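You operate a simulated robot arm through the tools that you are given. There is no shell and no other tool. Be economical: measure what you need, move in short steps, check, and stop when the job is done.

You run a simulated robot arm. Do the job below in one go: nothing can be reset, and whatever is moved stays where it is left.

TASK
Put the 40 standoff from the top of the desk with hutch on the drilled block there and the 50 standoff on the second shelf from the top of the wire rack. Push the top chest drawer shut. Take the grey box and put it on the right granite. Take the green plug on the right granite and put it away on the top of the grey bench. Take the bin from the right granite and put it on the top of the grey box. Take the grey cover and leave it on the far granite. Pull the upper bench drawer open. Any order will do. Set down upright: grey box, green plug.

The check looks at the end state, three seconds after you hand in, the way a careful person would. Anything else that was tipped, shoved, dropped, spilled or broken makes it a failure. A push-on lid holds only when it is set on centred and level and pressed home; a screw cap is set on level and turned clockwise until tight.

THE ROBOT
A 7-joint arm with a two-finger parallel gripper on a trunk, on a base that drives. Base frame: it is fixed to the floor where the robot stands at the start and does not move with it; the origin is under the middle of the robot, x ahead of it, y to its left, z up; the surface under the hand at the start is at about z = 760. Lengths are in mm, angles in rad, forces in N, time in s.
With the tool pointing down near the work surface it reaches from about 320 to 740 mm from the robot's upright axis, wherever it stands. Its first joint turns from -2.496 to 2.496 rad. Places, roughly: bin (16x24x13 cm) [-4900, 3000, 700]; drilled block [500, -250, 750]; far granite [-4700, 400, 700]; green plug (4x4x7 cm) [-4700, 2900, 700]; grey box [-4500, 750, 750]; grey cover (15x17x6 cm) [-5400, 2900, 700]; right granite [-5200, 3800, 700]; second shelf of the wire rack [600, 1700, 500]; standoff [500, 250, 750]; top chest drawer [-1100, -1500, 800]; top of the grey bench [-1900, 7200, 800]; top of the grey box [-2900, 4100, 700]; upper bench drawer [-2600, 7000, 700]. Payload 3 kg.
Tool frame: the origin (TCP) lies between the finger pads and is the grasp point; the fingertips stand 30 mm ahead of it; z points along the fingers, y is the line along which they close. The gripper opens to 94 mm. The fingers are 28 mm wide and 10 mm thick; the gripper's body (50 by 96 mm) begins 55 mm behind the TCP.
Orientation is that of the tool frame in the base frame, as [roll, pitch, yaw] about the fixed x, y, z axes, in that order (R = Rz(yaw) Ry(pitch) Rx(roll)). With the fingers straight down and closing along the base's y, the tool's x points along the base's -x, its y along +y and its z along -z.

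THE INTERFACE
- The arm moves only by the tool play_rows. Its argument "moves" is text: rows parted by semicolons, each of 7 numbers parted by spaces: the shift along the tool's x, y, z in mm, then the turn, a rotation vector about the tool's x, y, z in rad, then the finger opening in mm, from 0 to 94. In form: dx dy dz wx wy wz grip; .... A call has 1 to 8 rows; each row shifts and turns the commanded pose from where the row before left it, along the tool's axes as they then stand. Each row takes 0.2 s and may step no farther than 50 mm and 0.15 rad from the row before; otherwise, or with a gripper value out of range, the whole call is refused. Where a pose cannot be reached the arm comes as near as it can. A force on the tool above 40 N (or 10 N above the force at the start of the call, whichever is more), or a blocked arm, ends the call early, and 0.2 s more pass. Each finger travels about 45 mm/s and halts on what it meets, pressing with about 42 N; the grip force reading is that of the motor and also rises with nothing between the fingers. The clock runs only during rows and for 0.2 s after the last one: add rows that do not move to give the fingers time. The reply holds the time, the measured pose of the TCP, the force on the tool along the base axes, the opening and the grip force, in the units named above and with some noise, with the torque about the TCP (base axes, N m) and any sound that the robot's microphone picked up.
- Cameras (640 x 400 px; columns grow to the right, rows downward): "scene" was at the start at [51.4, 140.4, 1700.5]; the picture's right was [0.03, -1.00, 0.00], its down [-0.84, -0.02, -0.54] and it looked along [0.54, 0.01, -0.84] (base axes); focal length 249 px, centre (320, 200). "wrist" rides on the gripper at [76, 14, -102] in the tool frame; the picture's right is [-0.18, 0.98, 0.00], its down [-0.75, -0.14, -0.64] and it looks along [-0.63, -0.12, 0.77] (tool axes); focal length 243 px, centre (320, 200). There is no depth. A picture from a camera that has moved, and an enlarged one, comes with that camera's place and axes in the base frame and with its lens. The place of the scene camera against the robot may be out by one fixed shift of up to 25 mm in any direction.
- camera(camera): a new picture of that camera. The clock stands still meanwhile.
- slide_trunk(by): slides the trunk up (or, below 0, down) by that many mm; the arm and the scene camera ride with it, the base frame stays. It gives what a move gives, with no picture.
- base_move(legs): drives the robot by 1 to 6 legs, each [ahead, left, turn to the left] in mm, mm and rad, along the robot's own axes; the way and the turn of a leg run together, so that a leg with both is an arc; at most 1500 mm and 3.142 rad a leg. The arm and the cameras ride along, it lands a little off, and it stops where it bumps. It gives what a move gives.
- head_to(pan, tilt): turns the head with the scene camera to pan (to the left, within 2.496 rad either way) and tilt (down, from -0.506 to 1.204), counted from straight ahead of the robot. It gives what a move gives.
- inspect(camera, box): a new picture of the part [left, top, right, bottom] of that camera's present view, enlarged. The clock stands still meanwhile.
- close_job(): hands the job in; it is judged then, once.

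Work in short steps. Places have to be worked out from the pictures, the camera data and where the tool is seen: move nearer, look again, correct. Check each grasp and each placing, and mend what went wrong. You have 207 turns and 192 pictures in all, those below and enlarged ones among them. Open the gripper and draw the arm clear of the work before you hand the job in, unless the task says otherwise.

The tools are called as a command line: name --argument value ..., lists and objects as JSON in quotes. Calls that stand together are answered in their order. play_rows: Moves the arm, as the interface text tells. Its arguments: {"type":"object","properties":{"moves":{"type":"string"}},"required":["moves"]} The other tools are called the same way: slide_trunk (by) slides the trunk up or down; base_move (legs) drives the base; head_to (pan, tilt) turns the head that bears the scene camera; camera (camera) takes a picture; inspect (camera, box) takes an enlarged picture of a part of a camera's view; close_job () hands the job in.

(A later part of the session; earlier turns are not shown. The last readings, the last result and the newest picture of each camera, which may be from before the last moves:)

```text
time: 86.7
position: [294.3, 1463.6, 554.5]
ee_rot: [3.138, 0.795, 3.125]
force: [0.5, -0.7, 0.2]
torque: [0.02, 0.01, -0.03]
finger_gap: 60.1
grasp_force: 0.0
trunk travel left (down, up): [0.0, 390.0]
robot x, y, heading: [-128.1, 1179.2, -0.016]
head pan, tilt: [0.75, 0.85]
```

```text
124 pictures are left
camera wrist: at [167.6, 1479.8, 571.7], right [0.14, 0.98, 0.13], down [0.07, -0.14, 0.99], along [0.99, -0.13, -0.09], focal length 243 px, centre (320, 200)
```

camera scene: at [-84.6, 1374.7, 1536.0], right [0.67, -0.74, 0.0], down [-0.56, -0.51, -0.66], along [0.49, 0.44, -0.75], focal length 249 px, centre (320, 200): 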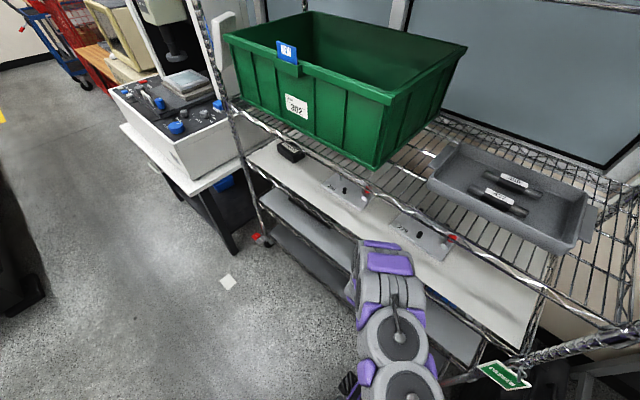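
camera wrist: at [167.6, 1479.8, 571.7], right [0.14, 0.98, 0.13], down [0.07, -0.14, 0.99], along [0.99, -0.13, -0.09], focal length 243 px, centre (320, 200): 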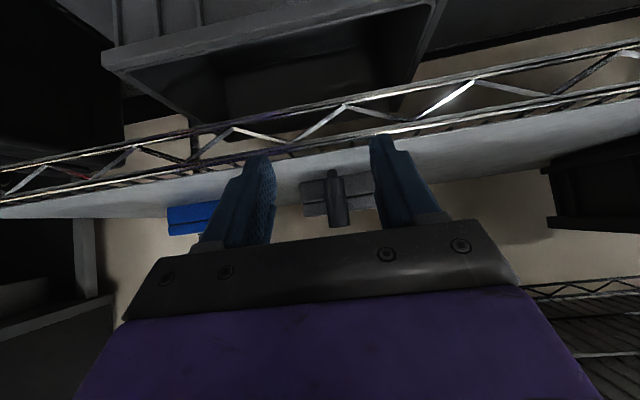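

It stands upright on the board. I back away, raise the trunk, and look around behind to plan the drive to the chest.

base_move --legs '[[-200, 0, 0]]'

slide_trunk --by 200

play_rows --moves "0 -20 0 0 0.131 0 60; 0 -30 0 0 0.131 0 60; 0 -40 0 0 0.131 0 60; 0 -40 0 0 0.131 0 60; 0 -40 0 0 0.131 0 60; 0 -40 0 0 0.131 0 60; 0 -40 -30 0 0 0 60; 0 -40 -30 0 0 0 60"

head_to --pan -2.3 --tilt 0.4

camera --camera "scene"

head_to --pan 2.4 --tilt 0.4

camera --camera "scene"

```text
time: 88.2
position: [97.6, 1466.1, 555.4]
ee_rot: [3.139, 0.794, 3.125]
force: [-0.4, 1.0, -0.2]
torque: [0.0, 0.03, 0.01]
finger_gap: 60.0
grasp_force: 0.0
trunk travel left (down, up): [0.0, 390.0]
robot x, y, heading: [-321.5, 1180.1, -0.017]
head pan, tilt: [0.75, 0.85]
```

```text
time: 90.4
position: [96.9, 1464.7, 755.0]
ee_rot: [3.137, 0.797, 3.123]
force: [0.4, -1.2, 0.6]
torque: [0.01, -0.01, 0.0]
finger_gap: 60.0
grasp_force: 0.0
trunk travel left (down, up): [-200.0, 190.0]
robot x, y, heading: [-320.0, 1180.3, -0.015]
head pan, tilt: [0.75, 0.85]
```

```text
time: 92.2
position: [91.4, 1170.9, 818.5]
ee_rot: [3.134, 0.008, 3.127]
force: [0.0, -0.1, 0.4]
torque: [0.03, 0.0, -0.01]
finger_gap: 60.1
grasp_force: 0.1
trunk travel left (down, up): [-200.0, 190.0]
robot x, y, heading: [-321.1, 1182.3, -0.014]
head pan, tilt: [0.75, 0.85]
```

```text
time: 94.8
position: [92.2, 1174.8, 817.4]
ee_rot: [3.136, 0.01, 3.126]
force: [-0.4, 0.1, 0.5]
torque: [-0.02, 0.0, 0.02]
finger_gap: 60.1
grasp_force: 0.0
trunk travel left (down, up): [-200.0, 190.0]
robot x, y, heading: [-315.7, 1180.1, -0.011]
head pan, tilt: [-2.3, 0.4]
```

```text
123 pictures are left
camera scene: at [-400.9, 1253.4, 1775.9], right [-0.74, 0.68, 0.0], down [0.26, 0.29, -0.92], along [-0.62, -0.68, -0.39], focal length 249 px, centre (320, 200)
```

scene: 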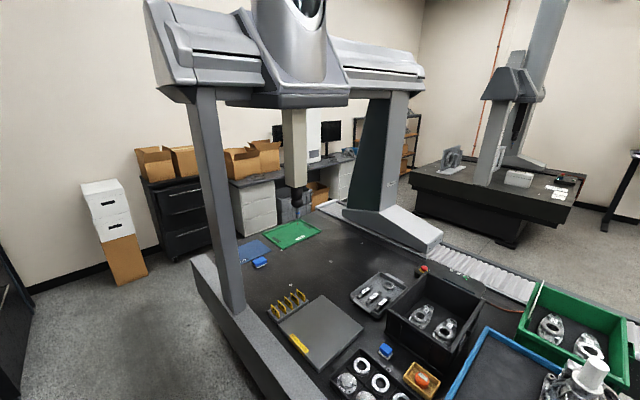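

```text
time: 98.6
position: [92.9, 1174.6, 817.2]
ee_rot: [3.138, 0.01, 3.126]
force: [-0.5, -0.7, 0.6]
torque: [0.0, 0.02, 0.02]
finger_gap: 59.9
grasp_force: 0.0
trunk travel left (down, up): [-200.0, 190.0]
robot x, y, heading: [-323.5, 1182.0, -0.014]
head pan, tilt: [2.4, 0.4]
```

```text
122 pictures are left
camera scene: at [-405.5, 1385.4, 1775.9], right [0.69, 0.73, 0.0], down [0.28, -0.27, -0.92], along [-0.67, 0.63, -0.39], focal length 249 px, centre (320, 200)
```

scene: 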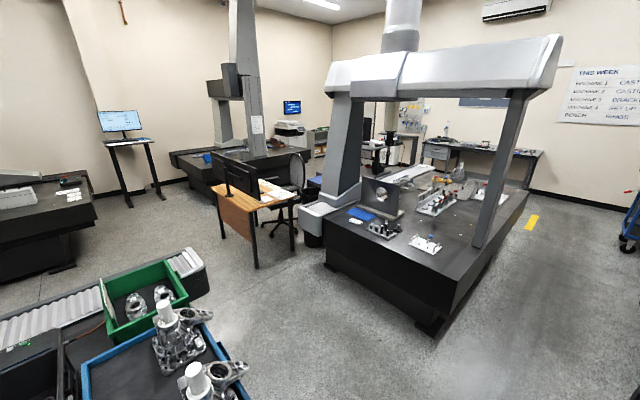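

I can see a large measuring table just behind me and the dark chest against the wall at about (-1000,-1500). I drive along the aisle to the right and turn to face the chest.

base_move --legs '[[60, -1450, 0.012], [0, -500, 0], [0, 0, -1.571]]'

head_to --pan -0.4 --tilt 0.5

camera --camera "scene"

```text
time: 112.2
position: [-275.4, -1185.0, 817.4]
ee_rot: [3.138, 0.009, 1.551]
force: [0.6, 0.3, 0.4]
torque: [0.04, 0.04, -0.01]
finger_gap: 60.1
grasp_force: 0.1
trunk travel left (down, up): [-200.0, 190.0]
robot x, y, heading: [-264.4, -770.3, -1.588]
head pan, tilt: [2.4, 0.4]
```

```text
time: 114.7
position: [-277.2, -1183.9, 817.4]
ee_rot: [3.139, 0.01, 1.55]
force: [-0.3, 0.5, -0.3]
torque: [0.02, 0.02, 0.02]
finger_gap: 59.9
grasp_force: 0.1
trunk travel left (down, up): [-200.0, 190.0]
robot x, y, heading: [-267.8, -771.7, -1.594]
head pan, tilt: [-0.4, 0.499]
```

```text
121 pictures are left
camera scene: at [-155.0, -832.8, 1766.4], right [-0.91, 0.41, 0.0], down [0.19, 0.44, -0.88], along [-0.36, -0.8, -0.48], focal length 249 px, centre (320, 200)
```

scene: 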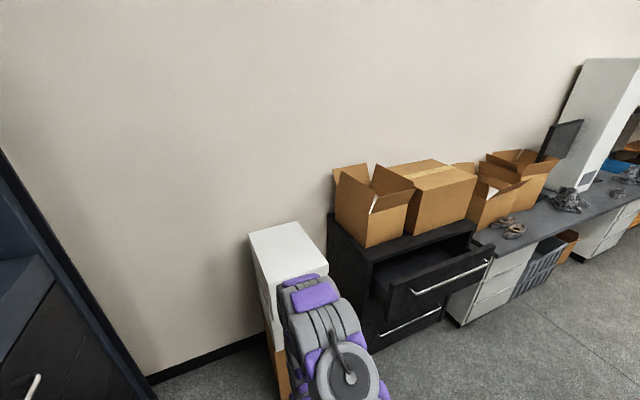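

The top drawer stands open with a handle near y≈-1410. I slide right to face its middle and look again.

base_move --legs '[[0, -900, 0.02]]'

head_to --pan 0.0 --tilt 0.75

camera --camera "scene"

camera --camera "wrist"

```text
time: 119.4
position: [-1164.4, -1171.8, 818.0]
ee_rot: [3.14, 0.01, 1.565]
force: [0.5, -0.6, 0.2]
torque: [-0.04, 0.0, -0.03]
finger_gap: 60.3
grasp_force: 0.0
trunk travel left (down, up): [-200.0, 190.0]
robot x, y, heading: [-1165.5, -751.7, -1.577]
head pan, tilt: [-0.4, 0.499]
```

```text
time: 120.3
position: [-1165.9, -1170.4, 818.1]
ee_rot: [3.139, 0.011, 1.565]
force: [0.3, -0.4, 0.6]
torque: [0.0, 0.02, 0.0]
finger_gap: 59.9
grasp_force: 0.1
trunk travel left (down, up): [-200.0, 190.0]
robot x, y, heading: [-1162.7, -758.2, -1.575]
head pan, tilt: [0.0, 0.75]
```

```text
120 pictures are left
camera scene: at [-1013.4, -818.9, 1744.4], right [-1.0, 0.01, 0.0], down [0.0, 0.68, -0.73], along [-0.01, -0.73, -0.68], focal length 249 px, centre (320, 200)
```

scene: 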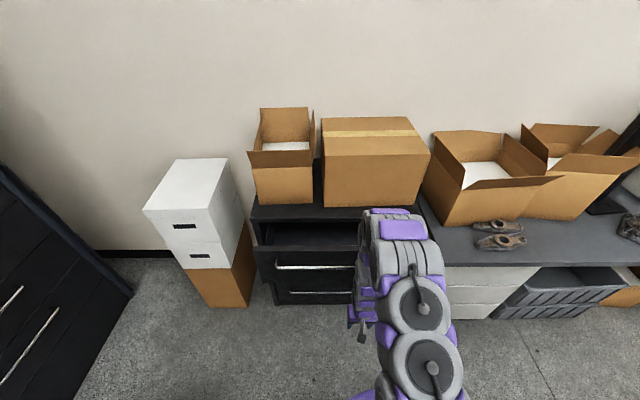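

```text
119 pictures are left
camera wrist: at [-1151.3, -1092.8, 918.9], right [0.98, -0.19, 0.01], down [-0.15, -0.75, 0.65], along [-0.12, -0.64, -0.76], focal length 243 px, centre (320, 200)
```

wrist: 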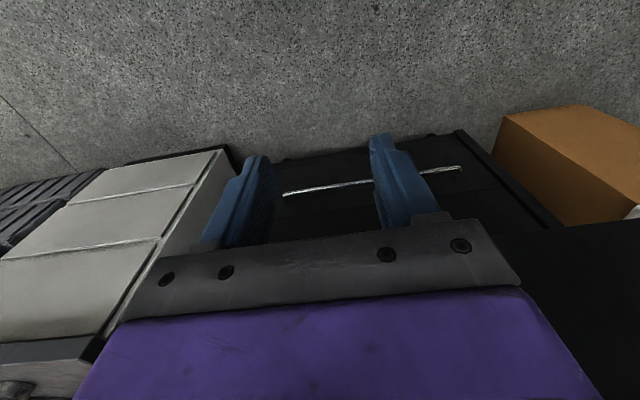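

I enlarge the chest area to measure the drawer edges.

inspect --camera "scene" --box '[230, 180, 430, 320]'

```text
2.86 times, centred on (330, 250) of scene
camera zoom: at [-1013.4, -818.9, 1744.4], right [-1.0, 0.01, 0.0], down [0.0, 0.68, -0.73], along [-0.01, -0.73, -0.68], focal length 713 px, centre (291, 57)
```

zoom: 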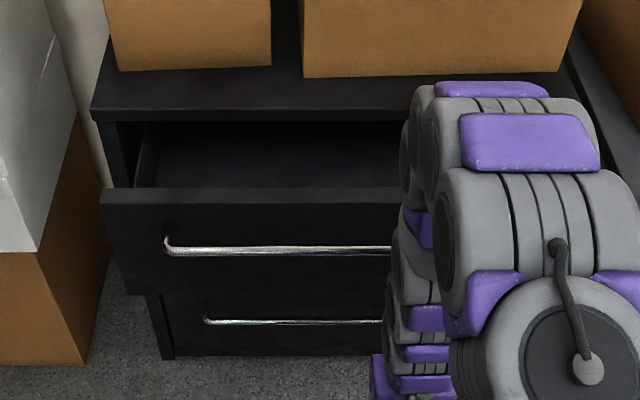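

The panel front is about y=-1513, with its top at z≈800 and handle at z≈693. The closed plane is near y=-1590. I drive 230 mm closer, close the fingers and lower them to z≈772, above the handle.

base_move --legs '[[230, 0, 0]]'

play_rows --moves "0 30 0 0 0 0 30; 0 30 23 0 0 0 10; 0 0 23 0 0 0 0; 0 0 0 0 0 0 0"

camera --camera "wrist"

```text
time: 122.0
position: [-1168.0, -1398.2, 818.7]
ee_rot: [3.138, 0.011, 1.568]
force: [0.3, -0.7, 0.3]
torque: [-0.01, 0.02, -0.04]
finger_gap: 60.2
grasp_force: 0.0
trunk travel left (down, up): [-200.0, 190.0]
robot x, y, heading: [-1162.6, -986.3, -1.576]
head pan, tilt: [0.0, 0.75]
```

```text
time: 123.0
position: [-1110.5, -1396.3, 774.9]
ee_rot: [3.136, 0.015, 1.566]
force: [0.4, -0.1, -0.2]
torque: [-0.04, 0.0, -0.01]
finger_gap: 0.0
grasp_force: 22.2
trunk travel left (down, up): [-200.0, 190.0]
robot x, y, heading: [-1163.9, -986.4, -1.576]
head pan, tilt: [0.0, 0.75]
```

```text
117 pictures are left
camera wrist: at [-1095.2, -1318.3, 876.1], right [0.98, -0.19, 0.01], down [-0.15, -0.74, 0.65], along [-0.12, -0.64, -0.76], focal length 243 px, centre (320, 200)
```

wrist: 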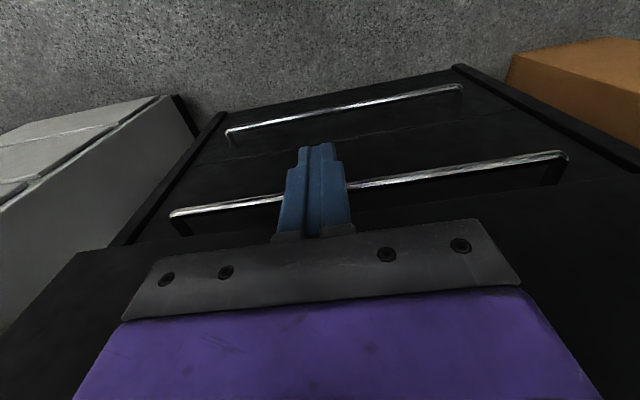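

The fingers hang above the handle, in front of the panel. I move forward to touch and start pushing.

play_rows --moves "-25 0 0 0 0 0 0; -25 0 0 0 0 0 0; -25 0 0 0 0 0 0; -15 0 0 0 0 0 0; -15 0 0 0 0 0 0; -15 0 0 0 0 0 0; 0 0 0 0 0 0 0"

camera --camera "wrist"

```text
time: 123.9
position: [-1108.1, -1466.1, 770.4]
ee_rot: [3.14, -0.01, 1.569]
force: [2.8, 17.9, -2.3]
torque: [-2.27, 0.29, 0.09]
finger_gap: 0.0
grasp_force: 33.2
trunk travel left (down, up): [-200.0, 190.0]
robot x, y, heading: [-1162.5, -985.7, -1.574]
head pan, tilt: [0.0, 0.75]
stopped in row 4: the force on the tool passed its limit at 53 N (the readings are from after the stop); the commanded pose is now the measured one
```

```text
116 pictures are left
camera wrist: at [-1093.5, -1389.8, 874.2], right [0.98, -0.19, 0.0], down [-0.14, -0.76, 0.63], along [-0.12, -0.62, -0.77], focal length 243 px, centre (320, 200)
```

wrist: 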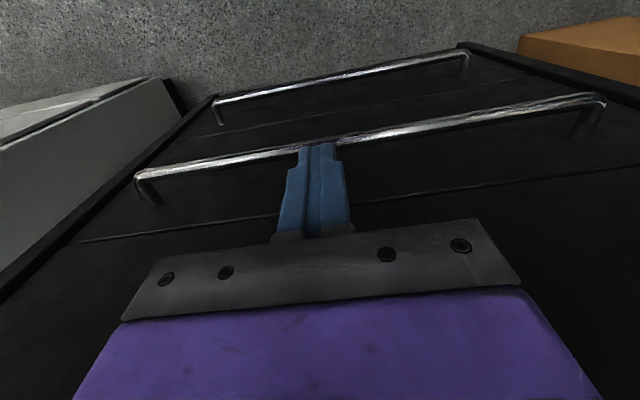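

Contact occurred. I check the scene camera to see what moved.

inspect --camera "scene" --box '[200, 200, 440, 380]'

```text
2.22 times, centred on (320, 290) of scene
camera zoom: at [-1014.1, -1043.1, 1744.5], right [-1.0, 0.0, 0.0], down [0.0, 0.68, -0.73], along [0.0, -0.73, -0.68], focal length 554 px, centre (320, 0)
```

zoom: 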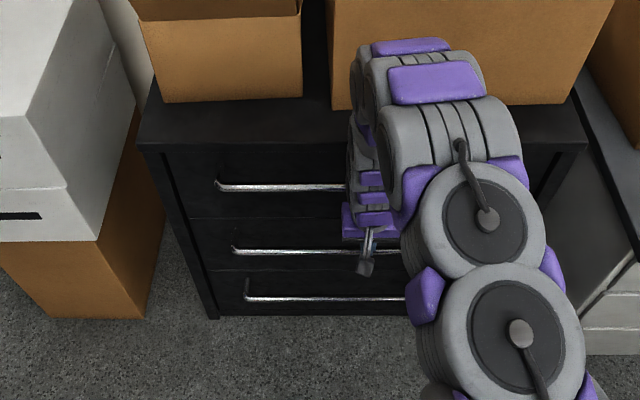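

The drawer now looks flush with the others. I give one more small push to confirm it's home, then back off.

play_rows --moves "-4 0 0 0 0 0 0; -4 0 0 0 0 0 0; -3 0 0 0 0 0 0; 0 0 0 0 0 0 0"

play_rows --moves "30 0 0 0 0 0 0; 40 0 -20 0 0 0 0; 0 0 -40 0 0 0 0; 0 -30 -40 0 0 0 0"

camera --camera "wrist"

```text
time: 124.3
position: [-1108.5, -1465.3, 769.7]
ee_rot: [-3.14, -0.021, 1.568]
force: [1.3, 14.6, -1.2]
torque: [-1.88, 0.2, 0.06]
finger_gap: 0.1
grasp_force: 32.9
trunk travel left (down, up): [-200.0, 190.0]
robot x, y, heading: [-1165.3, -986.0, -1.573]
head pan, tilt: [0.0, 0.75]
stopped in row 2: the force on the tool passed its limit at 45 N (the readings are from after the stop); the commanded pose is now the measured one
```

```text
time: 125.3
position: [-1142.5, -1398.5, 872.6]
ee_rot: [3.139, -0.014, 1.57]
force: [-0.2, -0.1, -0.6]
torque: [-0.01, 0.0, -0.01]
finger_gap: 0.0
grasp_force: 32.4
trunk travel left (down, up): [-200.0, 190.0]
robot x, y, heading: [-1164.1, -987.8, -1.576]
head pan, tilt: [0.0, 0.75]
```

```text
114 pictures are left
camera wrist: at [-1127.6, -1322.8, 975.3], right [0.98, -0.19, 0.0], down [-0.14, -0.76, 0.63], along [-0.12, -0.62, -0.78], focal length 243 px, centre (320, 200)
```

wrist: 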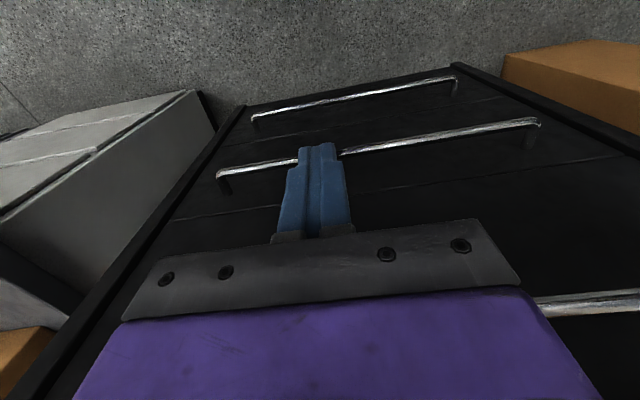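

I inspect the chest front once more for flushness.

inspect --camera "scene" --box '[245, 250, 365, 350]'

```text
4.00 times, centred on (305, 300) of scene
camera zoom: at [-1017.6, -1044.4, 1744.7], right [-1.0, 0.0, 0.0], down [0.0, 0.68, -0.73], along [0.0, -0.73, -0.68], focal length 998 px, centre (380, -200)
```

zoom: 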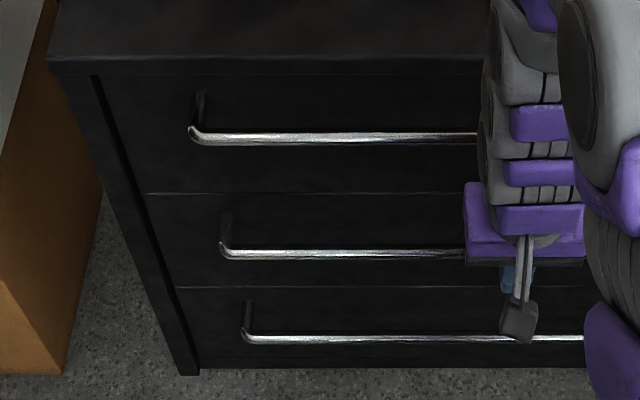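

The top drawer is flush. I back off, turn to face west and look for a route to the granite tables.

base_move --legs '[[-120, 0, 0], [0, 0, -1.566]]'

head_to --pan 0.0 --tilt 0.35

camera --camera "scene"

```text
time: 130.4
position: [-1575.8, -885.9, 872.0]
ee_rot: [3.14, -0.016, -0.013]
force: [-0.2, 0.6, -0.4]
torque: [-0.02, -0.02, -0.04]
finger_gap: 0.1
grasp_force: 33.0
trunk travel left (down, up): [-200.0, 190.0]
robot x, y, heading: [-1162.8, -863.0, 3.128]
head pan, tilt: [0.0, 0.75]
```

```text
time: 131.3
position: [-1574.1, -885.8, 872.6]
ee_rot: [3.139, -0.014, -0.011]
force: [-0.4, -0.6, 0.2]
torque: [-0.02, 0.0, 0.01]
finger_gap: 0.1
grasp_force: 32.7
trunk travel left (down, up): [-200.0, 190.0]
robot x, y, heading: [-1164.6, -865.7, 3.13]
head pan, tilt: [0.0, 0.351]
```

```text
112 pictures are left
camera scene: at [-1225.2, -1009.1, 1780.0], right [0.01, 1.0, 0.0], down [0.35, 0.0, -0.94], along [-0.94, 0.01, -0.35], focal length 249 px, centre (320, 200)
```

scene: 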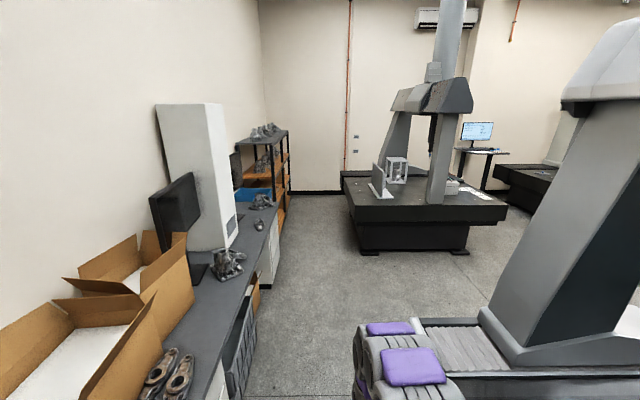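

The far granite is ahead at x -3600 to -5400, y -670 to 1120, and a light box sits near (-4480,830), closest to its north side. I drive west, then north past the first table.

base_move --legs '[[1500, 0, 0.01], [350, 0, 0], [0, -1500, 0], [0, -850, 0]]'

head_to --pan 0.25 --tilt 0.45

camera --camera "scene"

```text
time: 151.8
position: [-3341.9, 1520.6, 872.4]
ee_rot: [-3.138, -0.015, -0.046]
force: [0.5, -0.2, -0.4]
torque: [0.0, 0.01, -0.01]
finger_gap: 0.0
grasp_force: 32.8
trunk travel left (down, up): [-200.0, 190.0]
robot x, y, heading: [-2933.9, 1530.7, 3.098]
head pan, tilt: [0.0, 0.351]
```

```text
time: 152.6
position: [-3340.9, 1521.9, 872.7]
ee_rot: [-3.141, -0.013, -0.04]
force: [-0.4, -0.3, 0.9]
torque: [0.03, 0.05, -0.03]
finger_gap: 0.0
grasp_force: 32.8
trunk travel left (down, up): [-200.0, 190.0]
robot x, y, heading: [-2931.9, 1530.1, 3.095]
head pan, tilt: [0.25, 0.45]
```

```text
111 pictures are left
camera scene: at [-2995.1, 1360.7, 1770.3], right [-0.2, 0.98, 0.0], down [0.43, 0.09, -0.9], along [-0.88, -0.18, -0.44], focal length 249 px, centre (320, 200)
```

scene: 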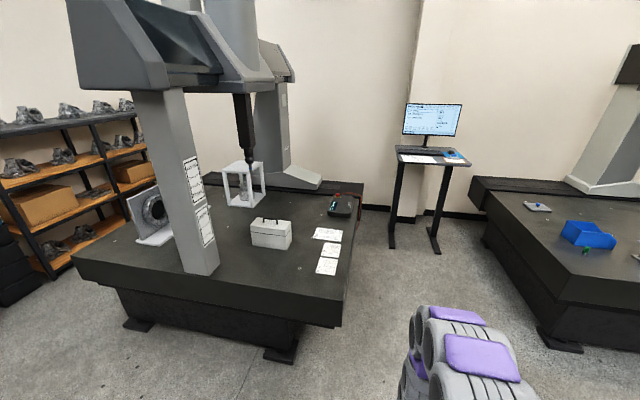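

The grey box with a handle is near (-4435,693), well inside the far granite, whose north edge is at y≈1300. I drive alongside that edge and turn to face it.

base_move --legs '[[1480, 0, 0], [0, 0, 1.617]]'

head_to --pan 0.0 --tilt 0.7

camera --camera "scene"

```text
time: 163.8
position: [-4389.1, 1181.9, 872.2]
ee_rot: [3.14, -0.012, 1.568]
force: [0.2, 0.1, 0.4]
torque: [0.0, 0.04, 0.0]
finger_gap: 0.0
grasp_force: 32.5
trunk travel left (down, up): [-200.0, 190.0]
robot x, y, heading: [-4414.5, 1594.1, -1.58]
head pan, tilt: [0.25, 0.45]
```

```text
time: 164.6
position: [-4389.4, 1183.3, 873.2]
ee_rot: [3.14, -0.013, 1.568]
force: [-0.3, 0.3, 0.1]
torque: [-0.02, 0.02, 0.0]
finger_gap: 0.2
grasp_force: 32.4
trunk travel left (down, up): [-200.0, 190.0]
robot x, y, heading: [-4412.0, 1590.7, -1.579]
head pan, tilt: [0.0, 0.7]
```

```text
110 pictures are left
camera scene: at [-4262.2, 1529.9, 1748.7], right [-1.0, 0.0, 0.0], down [0.0, 0.65, -0.76], along [0.0, -0.76, -0.65], focal length 249 px, centre (320, 200)
```

scene: 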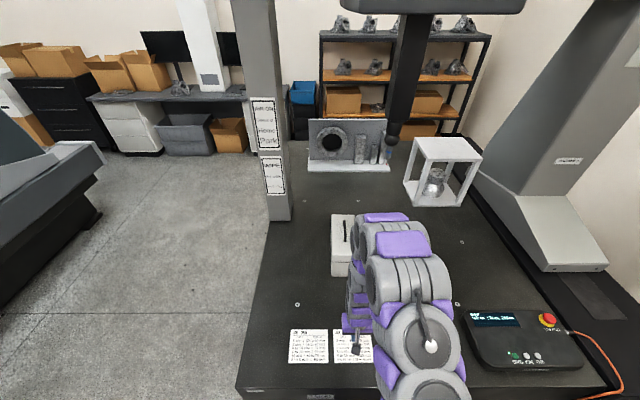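

The box's handle is at about y≈720, out of vertical reach from here. I creep the base forward 120 mm towards the granite edge, watching for a bump.

base_move --legs '[[120, 0, 0]]'

head_to --pan 0.0 --tilt 1.0

camera --camera "scene"

camera --camera "wrist"

```text
time: 165.8
position: [-4390.6, 1064.2, 872.8]
ee_rot: [3.138, -0.013, 1.567]
force: [0.2, -0.3, -0.7]
torque: [0.03, 0.02, -0.03]
finger_gap: 0.0
grasp_force: 33.1
trunk travel left (down, up): [-200.0, 190.0]
robot x, y, heading: [-4407.7, 1474.2, -1.574]
head pan, tilt: [0.0, 0.7]
```

```text
time: 166.6
position: [-4391.1, 1065.3, 874.0]
ee_rot: [3.14, -0.009, 1.568]
force: [-0.1, -0.5, 0.3]
torque: [0.0, -0.02, 0.05]
finger_gap: 0.0
grasp_force: 33.2
trunk travel left (down, up): [-200.0, 190.0]
robot x, y, heading: [-4413.3, 1471.8, -1.581]
head pan, tilt: [0.0, 1.0]
```

```text
109 pictures are left
camera scene: at [-4262.9, 1426.5, 1725.4], right [-1.0, 0.01, 0.0], down [0.0, 0.84, -0.54], along [0.0, -0.54, -0.84], focal length 249 px, centre (320, 200)
```

scene: 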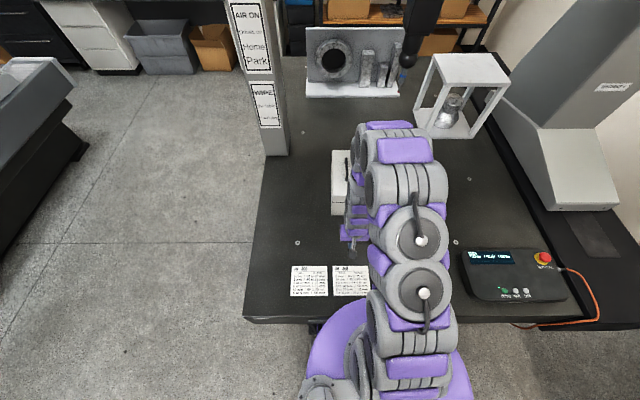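

```text
108 pictures are left
camera wrist: at [-4375.0, 1141.3, 976.2], right [0.98, -0.19, 0.0], down [-0.15, -0.76, 0.63], along [-0.12, -0.62, -0.77], focal length 243 px, centre (320, 200)
```

wrist: 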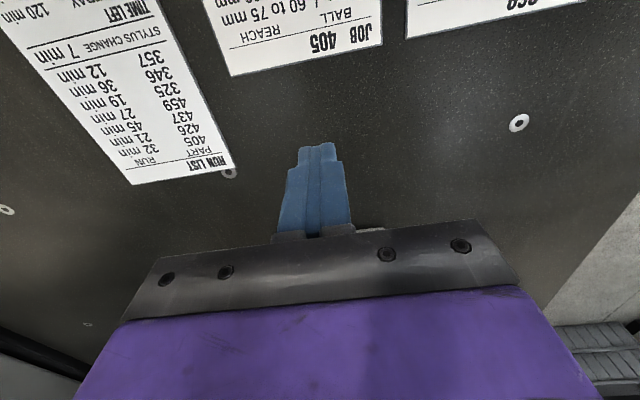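

No bump, since the base slides under the slab's overhang. I go 80 mm more, then move the hand out towards the box with fingers open for a view.

base_move --legs '[[80, 0, 0]]'

play_rows --moves "0 0 -30 0 0 0 30; 0 0 -40 0 0 0 60; 0 0 -40 0 0 0 90; -20 -10 -30 0 0 0 94; 0 0 0 0 0 0 94"

camera --camera "wrist"

```text
time: 167.6
position: [-4390.3, 987.0, 873.8]
ee_rot: [3.14, -0.013, 1.567]
force: [-0.3, 0.2, -0.1]
torque: [-0.02, 0.02, 0.02]
finger_gap: 0.0
grasp_force: 32.8
trunk travel left (down, up): [-200.0, 190.0]
robot x, y, heading: [-4412.3, 1399.1, -1.578]
head pan, tilt: [0.0, 1.0]
```

```text
time: 168.8
position: [-4400.1, 967.9, 1014.7]
ee_rot: [3.139, -0.01, 1.569]
force: [0.6, 0.4, 0.2]
torque: [0.01, 0.01, 0.01]
finger_gap: 94.1
grasp_force: 0.0
trunk travel left (down, up): [-200.0, 190.0]
robot x, y, heading: [-4412.8, 1394.8, -1.573]
head pan, tilt: [0.0, 1.0]
```

```text
107 pictures are left
camera wrist: at [-4385.1, 1043.3, 1118.0], right [0.98, -0.19, 0.0], down [-0.15, -0.76, 0.63], along [-0.12, -0.62, -0.77], focal length 243 px, centre (320, 200)
```

wrist: 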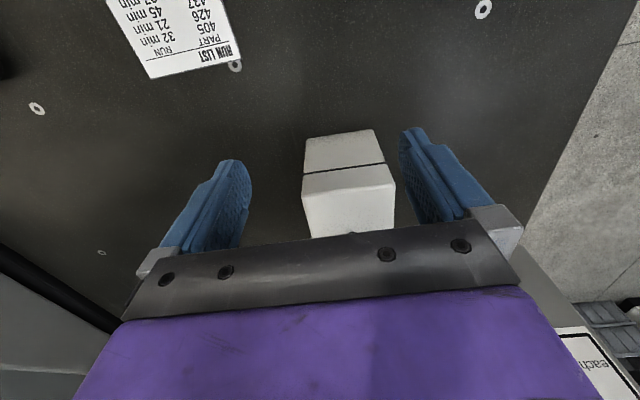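

The box front face is at y≈854 and it's about 120 mm wide and 165 tall. I move forward over it to see the handle on its top.

play_rows --moves "-45 10 0 0 0 0 94; -45 5 0 0 0 0 94; -45 0 0 0 0 0 94; 0 0 0 0 0 0 94"

camera --camera "wrist"

```text
time: 169.8
position: [-4385.7, 833.6, 1015.0]
ee_rot: [3.14, -0.009, 1.568]
force: [-0.5, 0.4, 0.1]
torque: [-0.02, -0.01, 0.01]
finger_gap: 94.3
grasp_force: 0.0
trunk travel left (down, up): [-200.0, 190.0]
robot x, y, heading: [-4407.9, 1393.8, -1.575]
head pan, tilt: [0.0, 1.0]
```

```text
106 pictures are left
camera wrist: at [-4369.6, 909.7, 1115.9], right [0.98, -0.19, 0.0], down [-0.15, -0.76, 0.63], along [-0.12, -0.62, -0.77], focal length 243 px, centre (320, 200)
```

wrist: 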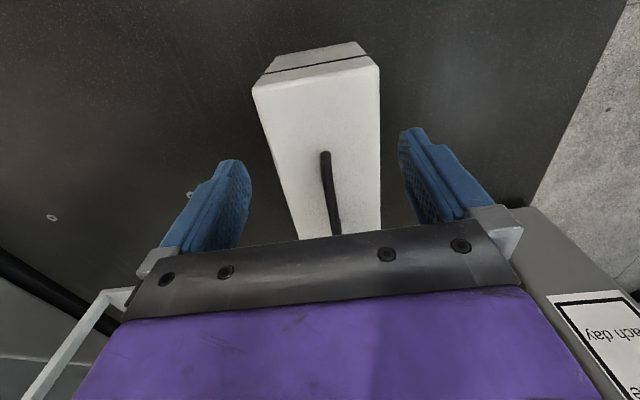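

The handle runs along y at x≈-4389. I move forward another 100 mm to find its far end.

play_rows --moves "-45 -2 0 0 0 0 94; -45 -2 0 0 0 0 94; -30 0 0 0 0 0 94; 0 0 0 0 0 0 94"

camera --camera "wrist"

```text
time: 170.8
position: [-4390.0, 712.5, 1011.1]
ee_rot: [3.14, -0.01, 1.567]
force: [-0.4, -0.8, 0.6]
torque: [0.03, -0.02, 0.0]
finger_gap: 94.3
grasp_force: 0.1
trunk travel left (down, up): [-200.0, 190.0]
robot x, y, heading: [-4412.8, 1394.7, -1.577]
head pan, tilt: [0.0, 1.0]
```

```text
105 pictures are left
camera wrist: at [-4374.8, 788.2, 1112.9], right [0.98, -0.19, 0.0], down [-0.15, -0.76, 0.64], along [-0.12, -0.62, -0.77], focal length 243 px, centre (320, 200)
```

wrist: 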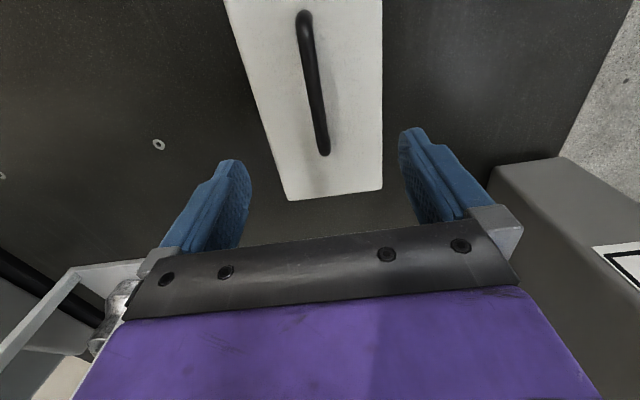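

Handle centre is about (-4390,725), with its bar at z≈880 and the box top at ≈865. I centre, narrow the fingers and go down to 925 first.

play_rows --moves "12 -1 20 0 0 0 80; 0 0 33 0 0 0 60; 0 0 33 0 0 0 50; 0 0 0 0 0 0 50"

camera --camera "wrist"

```text
time: 171.8
position: [-4391.8, 725.9, 925.1]
ee_rot: [3.141, -0.01, 1.567]
force: [-0.7, 0.1, 0.5]
torque: [-0.01, -0.01, -0.01]
finger_gap: 49.9
grasp_force: 0.0
trunk travel left (down, up): [-200.0, 190.0]
robot x, y, heading: [-4414.3, 1397.1, -1.577]
head pan, tilt: [0.0, 1.0]
```

```text
104 pictures are left
camera wrist: at [-4376.3, 801.4, 1026.1], right [0.98, -0.19, 0.0], down [-0.15, -0.76, 0.64], along [-0.12, -0.62, -0.77], focal length 243 px, centre (320, 200)
```

wrist: 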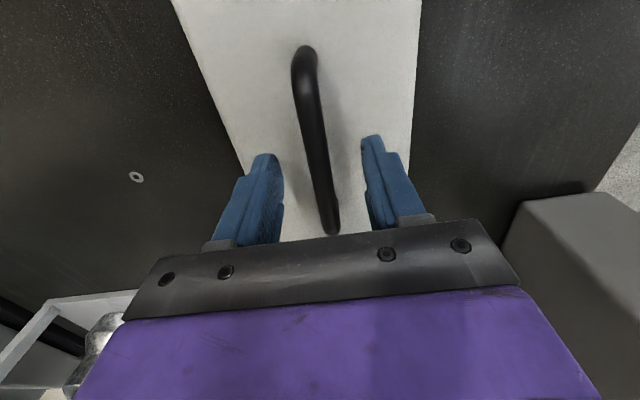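

The handle is centred between the fingers. I lower to ~900 and close.

play_rows --moves "0 0 12 0 0 0 50; 0 0 12 0 0 0 40; 0 0 0 0 0 0 20; 0 0 0 0 0 0 5; 0 0 0 0 0 0 5; 0 0 0 0 0 0 5"

```text
time: 172.5
position: [-4394.0, 723.1, 910.4]
ee_rot: [3.139, 0.004, 1.564]
force: [-10.2, 9.3, 28.9]
torque: [0.63, 0.83, -0.01]
finger_gap: 29.1
grasp_force: 5.8
trunk travel left (down, up): [-200.0, 190.0]
robot x, y, heading: [-4414.6, 1392.2, -1.577]
head pan, tilt: [0.0, 1.0]
stopped in row 3: the force on the tool passed its limit at 48 N (the readings are from after the stop); the commanded pose is now the measured one
```

The tips touched something at ≈880, so the box top is higher than I thought. I raise 5 mm and close on the bar.

play_rows --moves "0 0 -5 0 0 0 32; 0 0 0 0 0 0 25; 0 0 0 0 0 0 5; 0 0 0 0 0 0 5; 0 0 0 0 0 0 5; 0 0 0 0 0 0 5"

camera --camera "wrist"

```text
time: 173.9
position: [-4391.2, 723.9, 911.7]
ee_rot: [3.14, 0.002, 1.566]
force: [1.5, 1.8, 0.3]
torque: [0.18, 0.0, -0.22]
finger_gap: 16.2
grasp_force: 41.8
trunk travel left (down, up): [-200.0, 190.0]
robot x, y, heading: [-4410.4, 1398.0, -1.578]
head pan, tilt: [0.0, 1.0]
```

```text
103 pictures are left
camera wrist: at [-4376.5, 799.8, 1013.0], right [0.98, -0.19, 0.0], down [-0.14, -0.75, 0.64], along [-0.12, -0.63, -0.77], focal length 243 px, centre (320, 200)
```

wrist: 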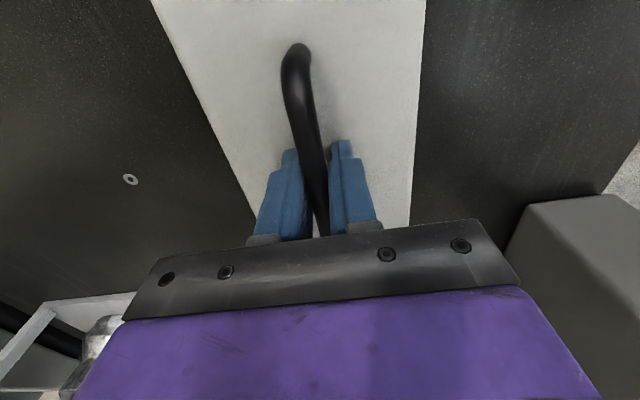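

Gripped on the 16 mm bar. I lift and read the load.

play_rows --moves "0 0 -15 0 0 0 5; 0 0 -25 0 0 0 5; 0 0 -30 0 0 0 5; 0 0 -30 0 0 0 5; 0 0 0 0 0 0 5"

camera --camera "wrist"

```text
time: 175.1
position: [-4391.6, 722.7, 1011.2]
ee_rot: [3.14, -0.002, 1.568]
force: [0.5, -1.1, -15.3]
torque: [-0.15, 0.04, 0.01]
finger_gap: 16.2
grasp_force: 41.8
trunk travel left (down, up): [-200.0, 190.0]
robot x, y, heading: [-4411.5, 1393.4, -1.574]
head pan, tilt: [0.0, 1.0]
```

```text
102 pictures are left
camera wrist: at [-4375.6, 800.3, 1112.5], right [0.98, -0.19, 0.0], down [-0.14, -0.75, 0.64], along [-0.12, -0.63, -0.77], focal length 243 px, centre (320, 200)
```

wrist: 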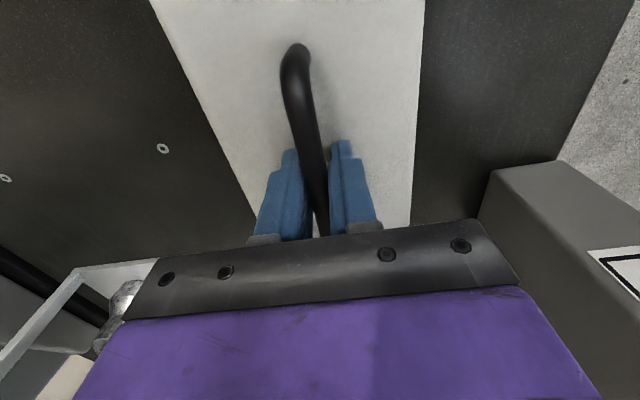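

The box is up with a 15 N load. I draw the arm in 200 mm, back away and turn round towards the right granite.

play_rows --moves "40 0 0 0 0 0 5; 40 0 0 0 0 0 5; 40 0 0 0 0 0 5; 40 0 0 0 0 0 5; 40 0 0 0 0 0 5; 0 0 0 0 0 0 5"

base_move --legs '[[-400, 0, 0], [0, 0, 1.57], [0, 0, 1.57]]'

head_to --pan 0.0 --tilt 0.6

camera --camera "scene"

```text
time: 176.5
position: [-4390.6, 921.4, 1009.2]
ee_rot: [3.14, 0.001, 1.568]
force: [-0.8, 0.8, -15.4]
torque: [-0.11, -0.02, 0.0]
finger_gap: 16.1
grasp_force: 41.7
trunk travel left (down, up): [-200.0, 190.0]
robot x, y, heading: [-4412.3, 1393.9, -1.576]
head pan, tilt: [0.0, 1.0]
```

```text
time: 186.5
position: [-4411.5, 2264.4, 1010.8]
ee_rot: [-3.141, 0.001, -1.617]
force: [-0.5, -0.3, -15.8]
torque: [0.07, -0.02, -0.02]
finger_gap: 16.0
grasp_force: 41.6
trunk travel left (down, up): [-200.0, 190.0]
robot x, y, heading: [-4411.5, 1793.7, 1.521]
head pan, tilt: [0.0, 1.0]
```

```text
time: 187.3
position: [-4411.6, 2262.2, 1011.3]
ee_rot: [3.14, 0.001, -1.616]
force: [0.3, -0.5, -15.2]
torque: [0.06, 0.02, -0.03]
finger_gap: 16.3
grasp_force: 41.9
trunk travel left (down, up): [-200.0, 190.0]
robot x, y, heading: [-4409.5, 1791.7, 1.523]
head pan, tilt: [0.0, 0.6]
```

```text
101 pictures are left
camera scene: at [-4540.8, 1861.7, 1757.0], right [1.0, -0.05, 0.0], down [-0.03, -0.57, -0.82], along [0.04, 0.82, -0.57], focal length 249 px, centre (320, 200)
```

scene: 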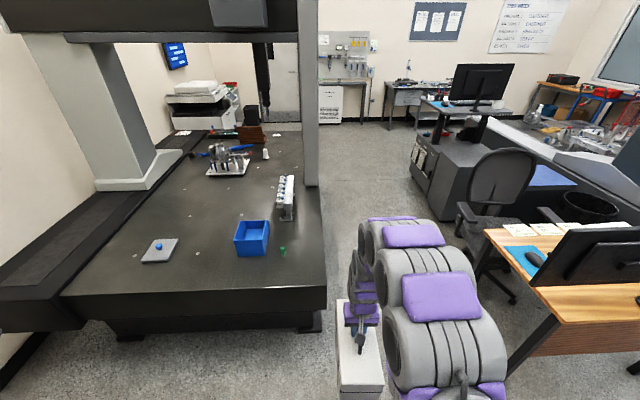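

The right granite's south edge is at y≈2620, with the cover (-5403,2905), bin (-4876,2930) and plug (-4700,2850) near it. The gap between cover and bin suits the box, so I drive there.

base_move --legs '[[0, 690, 0.049], [560, 0, 0]]'

camera --camera "wrist"

camera --camera "scene"

```text
time: 194.1
position: [-5147.0, 2852.2, 1010.9]
ee_rot: [-3.138, 0.001, -1.562]
force: [-0.8, 0.3, -15.5]
torque: [0.1, 0.03, 0.0]
finger_gap: 16.2
grasp_force: 42.0
trunk travel left (down, up): [-200.0, 190.0]
robot x, y, heading: [-5120.7, 2380.7, 1.581]
head pan, tilt: [0.0, 0.6]
```

```text
100 pictures are left
camera wrist: at [-5161.2, 2776.7, 1112.2], right [-0.98, 0.18, 0.0], down [0.13, 0.75, 0.64], along [0.12, 0.63, -0.77], focal length 243 px, centre (320, 200)
```

wrist: 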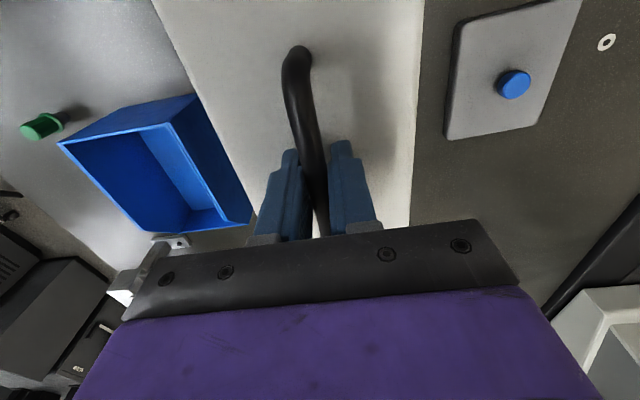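

```text
99 pictures are left
camera scene: at [-5259.5, 2445.3, 1756.3], right [1.0, 0.01, 0.01], down [0.01, -0.57, -0.82], along [0.0, 0.82, -0.57], focal length 249 px, centre (320, 200)
```

scene: 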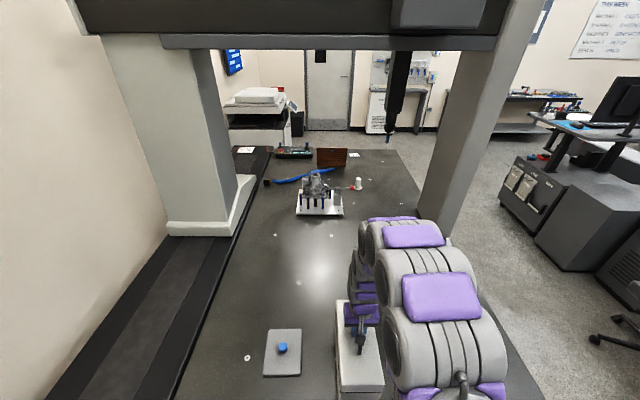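

There's about 90-130 mm on each side. I shift 20 mm toward -x and lower to about 8 mm above the expected contact.

play_rows --moves "0 20 10 0 0 0 5; 0 0 25 0 0 0 5; 0 0 25 0 0 0 5; 0 0 20 0 0 0 5; 0 0 10 0 0 0 5; 0 0 0 0 0 0 5"

play_rows --moves "0 0 3 0 0 0 5; 0 0 3 0 0 0 5; 0 0 3 0 0 0 5; 0 0 0 0 0 0 5"

```text
time: 195.5
position: [-5163.4, 2850.5, 924.4]
ee_rot: [3.139, 0.006, -1.562]
force: [0.0, 0.2, -15.8]
torque: [0.06, -0.04, -0.02]
finger_gap: 16.6
grasp_force: 41.7
trunk travel left (down, up): [-200.0, 190.0]
robot x, y, heading: [-5116.6, 2380.8, 1.572]
head pan, tilt: [0.0, 0.6]
```

```text
time: 196.5
position: [-5164.0, 2851.8, 914.7]
ee_rot: [3.14, 0.003, -1.562]
force: [-3.4, 1.6, -5.7]
torque: [-0.91, -0.06, -0.26]
finger_gap: 16.1
grasp_force: 41.8
trunk travel left (down, up): [-200.0, 190.0]
robot x, y, heading: [-5113.7, 2382.6, 1.575]
head pan, tilt: [0.0, 0.6]
```

It's touching down, with the load reduced to 5.7 N. I lower slightly more to unload it.

play_rows --moves "0 0 1.5 0 0 0 5; 0 0 1.5 0 0 0 5; 0 0 0 0 0 0 5"

```text
time: 197.3
position: [-5164.5, 2851.3, 912.1]
ee_rot: [3.14, 0.011, -1.562]
force: [-8.6, 7.4, 31.4]
torque: [0.08, -0.03, -0.38]
finger_gap: 16.1
grasp_force: 41.9
trunk travel left (down, up): [-200.0, 190.0]
robot x, y, heading: [-5113.6, 2381.6, 1.576]
head pan, tilt: [0.0, 0.6]
```

Fully seated. I ease up 2 mm, open and lift clear.

play_rows --moves "0 0 -2 0 0 0 14; 0 0 0 0 0 0 25; 0 0 0 0 0 0 45; 0 0 0 0 0 0 50; 0 0 -30 0 0 0 50; 0 0 -40 0 0 0 60; 0 0 -40 0 0 0 70; 0 0 0 0 0 0 70"

camera --camera "wrist"

```text
time: 199.1
position: [-5163.4, 2850.0, 1022.8]
ee_rot: [3.139, 0.005, -1.561]
force: [-0.3, -0.9, -0.5]
torque: [0.02, -0.04, 0.0]
finger_gap: 70.1
grasp_force: 0.1
trunk travel left (down, up): [-200.0, 190.0]
robot x, y, heading: [-5116.5, 2380.2, 1.58]
head pan, tilt: [0.0, 0.6]
```

```text
98 pictures are left
camera wrist: at [-5175.7, 2774.2, 1125.1], right [-0.98, 0.18, 0.0], down [0.14, 0.75, 0.65], along [0.11, 0.64, -0.76], focal length 243 px, centre (320, 200)
```

wrist: 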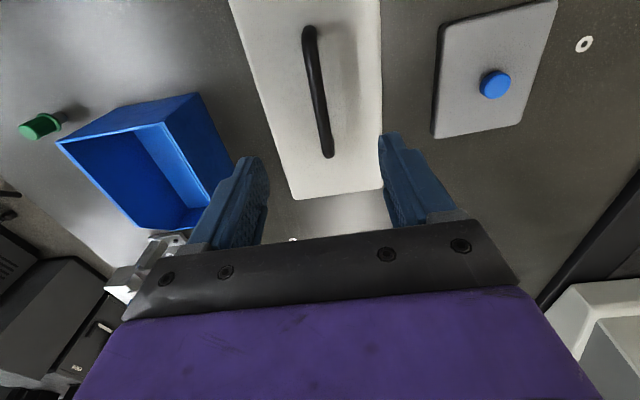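

The box stands upright. Next is the grey cover, whose blue knob is near (-5402,2914), so I move over it.

play_rows --moves "-11 40 0 0 0 0 70; -11 40 0 0 0 0 70; -11 40 0 0 0 0 70; -11 40 0 0 0 0 70; -11 40 0 0 0 0 70; -9 37 30 0 0 0 70; 0 0 40 0 0 0 70; 0 0 0 0 0 0 70"

camera --camera "wrist"

```text
time: 200.9
position: [-5403.1, 2910.8, 953.0]
ee_rot: [3.139, 0.005, -1.561]
force: [0.3, -0.4, -0.8]
torque: [-0.01, 0.01, -0.02]
finger_gap: 70.1
grasp_force: 0.1
trunk travel left (down, up): [-200.0, 190.0]
robot x, y, heading: [-5116.2, 2381.3, 1.572]
head pan, tilt: [0.0, 0.6]
```

```text
97 pictures are left
camera wrist: at [-5414.8, 2834.6, 1054.8], right [-0.98, 0.18, 0.0], down [0.14, 0.75, 0.65], along [0.11, 0.64, -0.76], focal length 243 px, centre (320, 200)
```

wrist: 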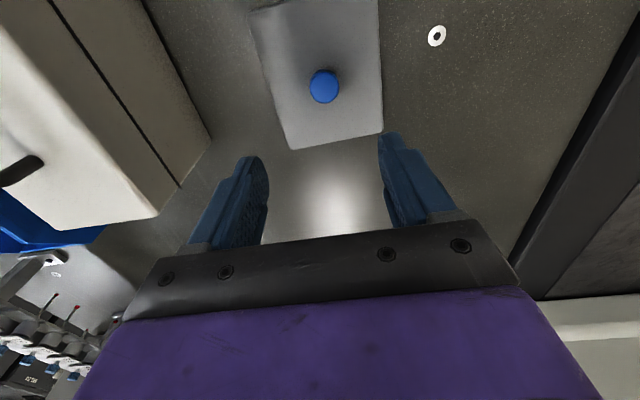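

The knob is at about (-5406,2919). I lower to TCP 805 above it and check.

play_rows --moves "-8 2 30 0 0 0 70; 0 0 40 0 0 0 65; 0 0 40 0 0 0 60; 0 0 38 0 0 0 60; 0 0 0 0 0 0 60"

camera --camera "wrist"

```text
time: 202.1
position: [-5402.3, 2920.4, 805.0]
ee_rot: [3.139, 0.007, -1.561]
force: [0.4, -0.8, -0.3]
torque: [0.0, 0.02, -0.01]
finger_gap: 60.4
grasp_force: 0.1
trunk travel left (down, up): [-200.0, 190.0]
robot x, y, heading: [-5119.2, 2384.0, 1.576]
head pan, tilt: [0.0, 0.6]
```

```text
96 pictures are left
camera wrist: at [-5415.2, 2844.7, 905.7], right [-0.98, 0.18, 0.0], down [0.14, 0.75, 0.65], along [0.11, 0.64, -0.76], focal length 243 px, centre (320, 200)
```

wrist: 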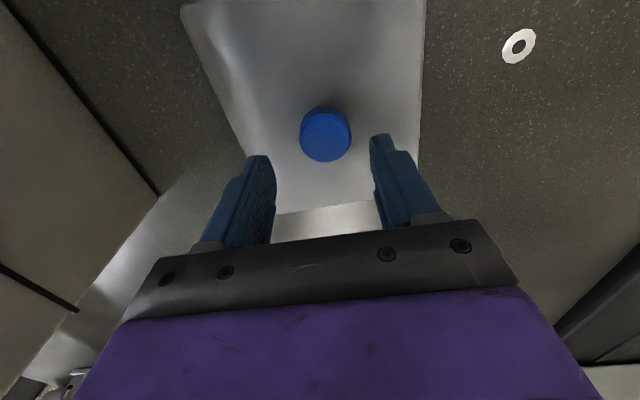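

The knob is centred with its top at ≈755. I lower to TCP ≈772 and close.

play_rows --moves "0 2 18 0 0 0 60; 0 0 15 0 0 0 60; 0 0 0 0 0 0 45; 0 0 0 0 0 0 20; 0 0 0 0 0 0 10; 0 0 0 0 0 0 10"

camera --camera "wrist"

```text
time: 203.5
position: [-5406.9, 2920.3, 771.8]
ee_rot: [-3.142, 0.006, -1.562]
force: [-0.9, 1.5, 2.0]
torque: [0.1, 0.0, -0.01]
finger_gap: 33.0
grasp_force: 41.2
trunk travel left (down, up): [-200.0, 190.0]
robot x, y, heading: [-5114.7, 2380.4, 1.575]
head pan, tilt: [0.0, 0.6]
```

```text
95 pictures are left
camera wrist: at [-5419.4, 2845.4, 873.7], right [-0.98, 0.18, 0.0], down [0.14, 0.75, 0.65], along [0.11, 0.64, -0.76], focal length 243 px, centre (320, 200)
```

wrist: 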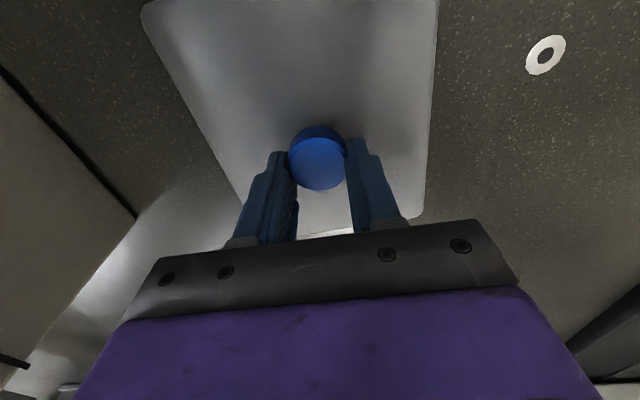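

Knob gripped at 33 mm. I lift.

play_rows --moves "0 0 -15 0 0 0 10; 0 0 -40 0 0 0 10; 0 0 -45 0 0 0 10; 0 0 -45 0 0 0 10; 0 -40 -20 0 0 0 10; 0 0 0 0 0 0 10"

camera --camera "wrist"

```text
time: 204.9
position: [-5364.5, 2922.7, 938.9]
ee_rot: [3.141, 0.006, -1.564]
force: [0.2, -0.1, -1.1]
torque: [0.02, -0.04, 0.0]
finger_gap: 33.2
grasp_force: 41.8
trunk travel left (down, up): [-200.0, 190.0]
robot x, y, heading: [-5114.7, 2380.7, 1.579]
head pan, tilt: [0.0, 0.6]
```

```text
94 pictures are left
camera wrist: at [-5377.4, 2845.6, 1039.6], right [-0.98, 0.18, 0.0], down [0.14, 0.75, 0.65], along [0.11, 0.64, -0.76], focal length 243 px, centre (320, 200)
```

wrist: 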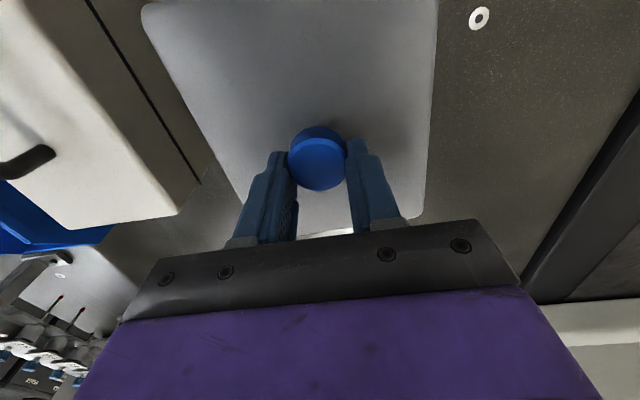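

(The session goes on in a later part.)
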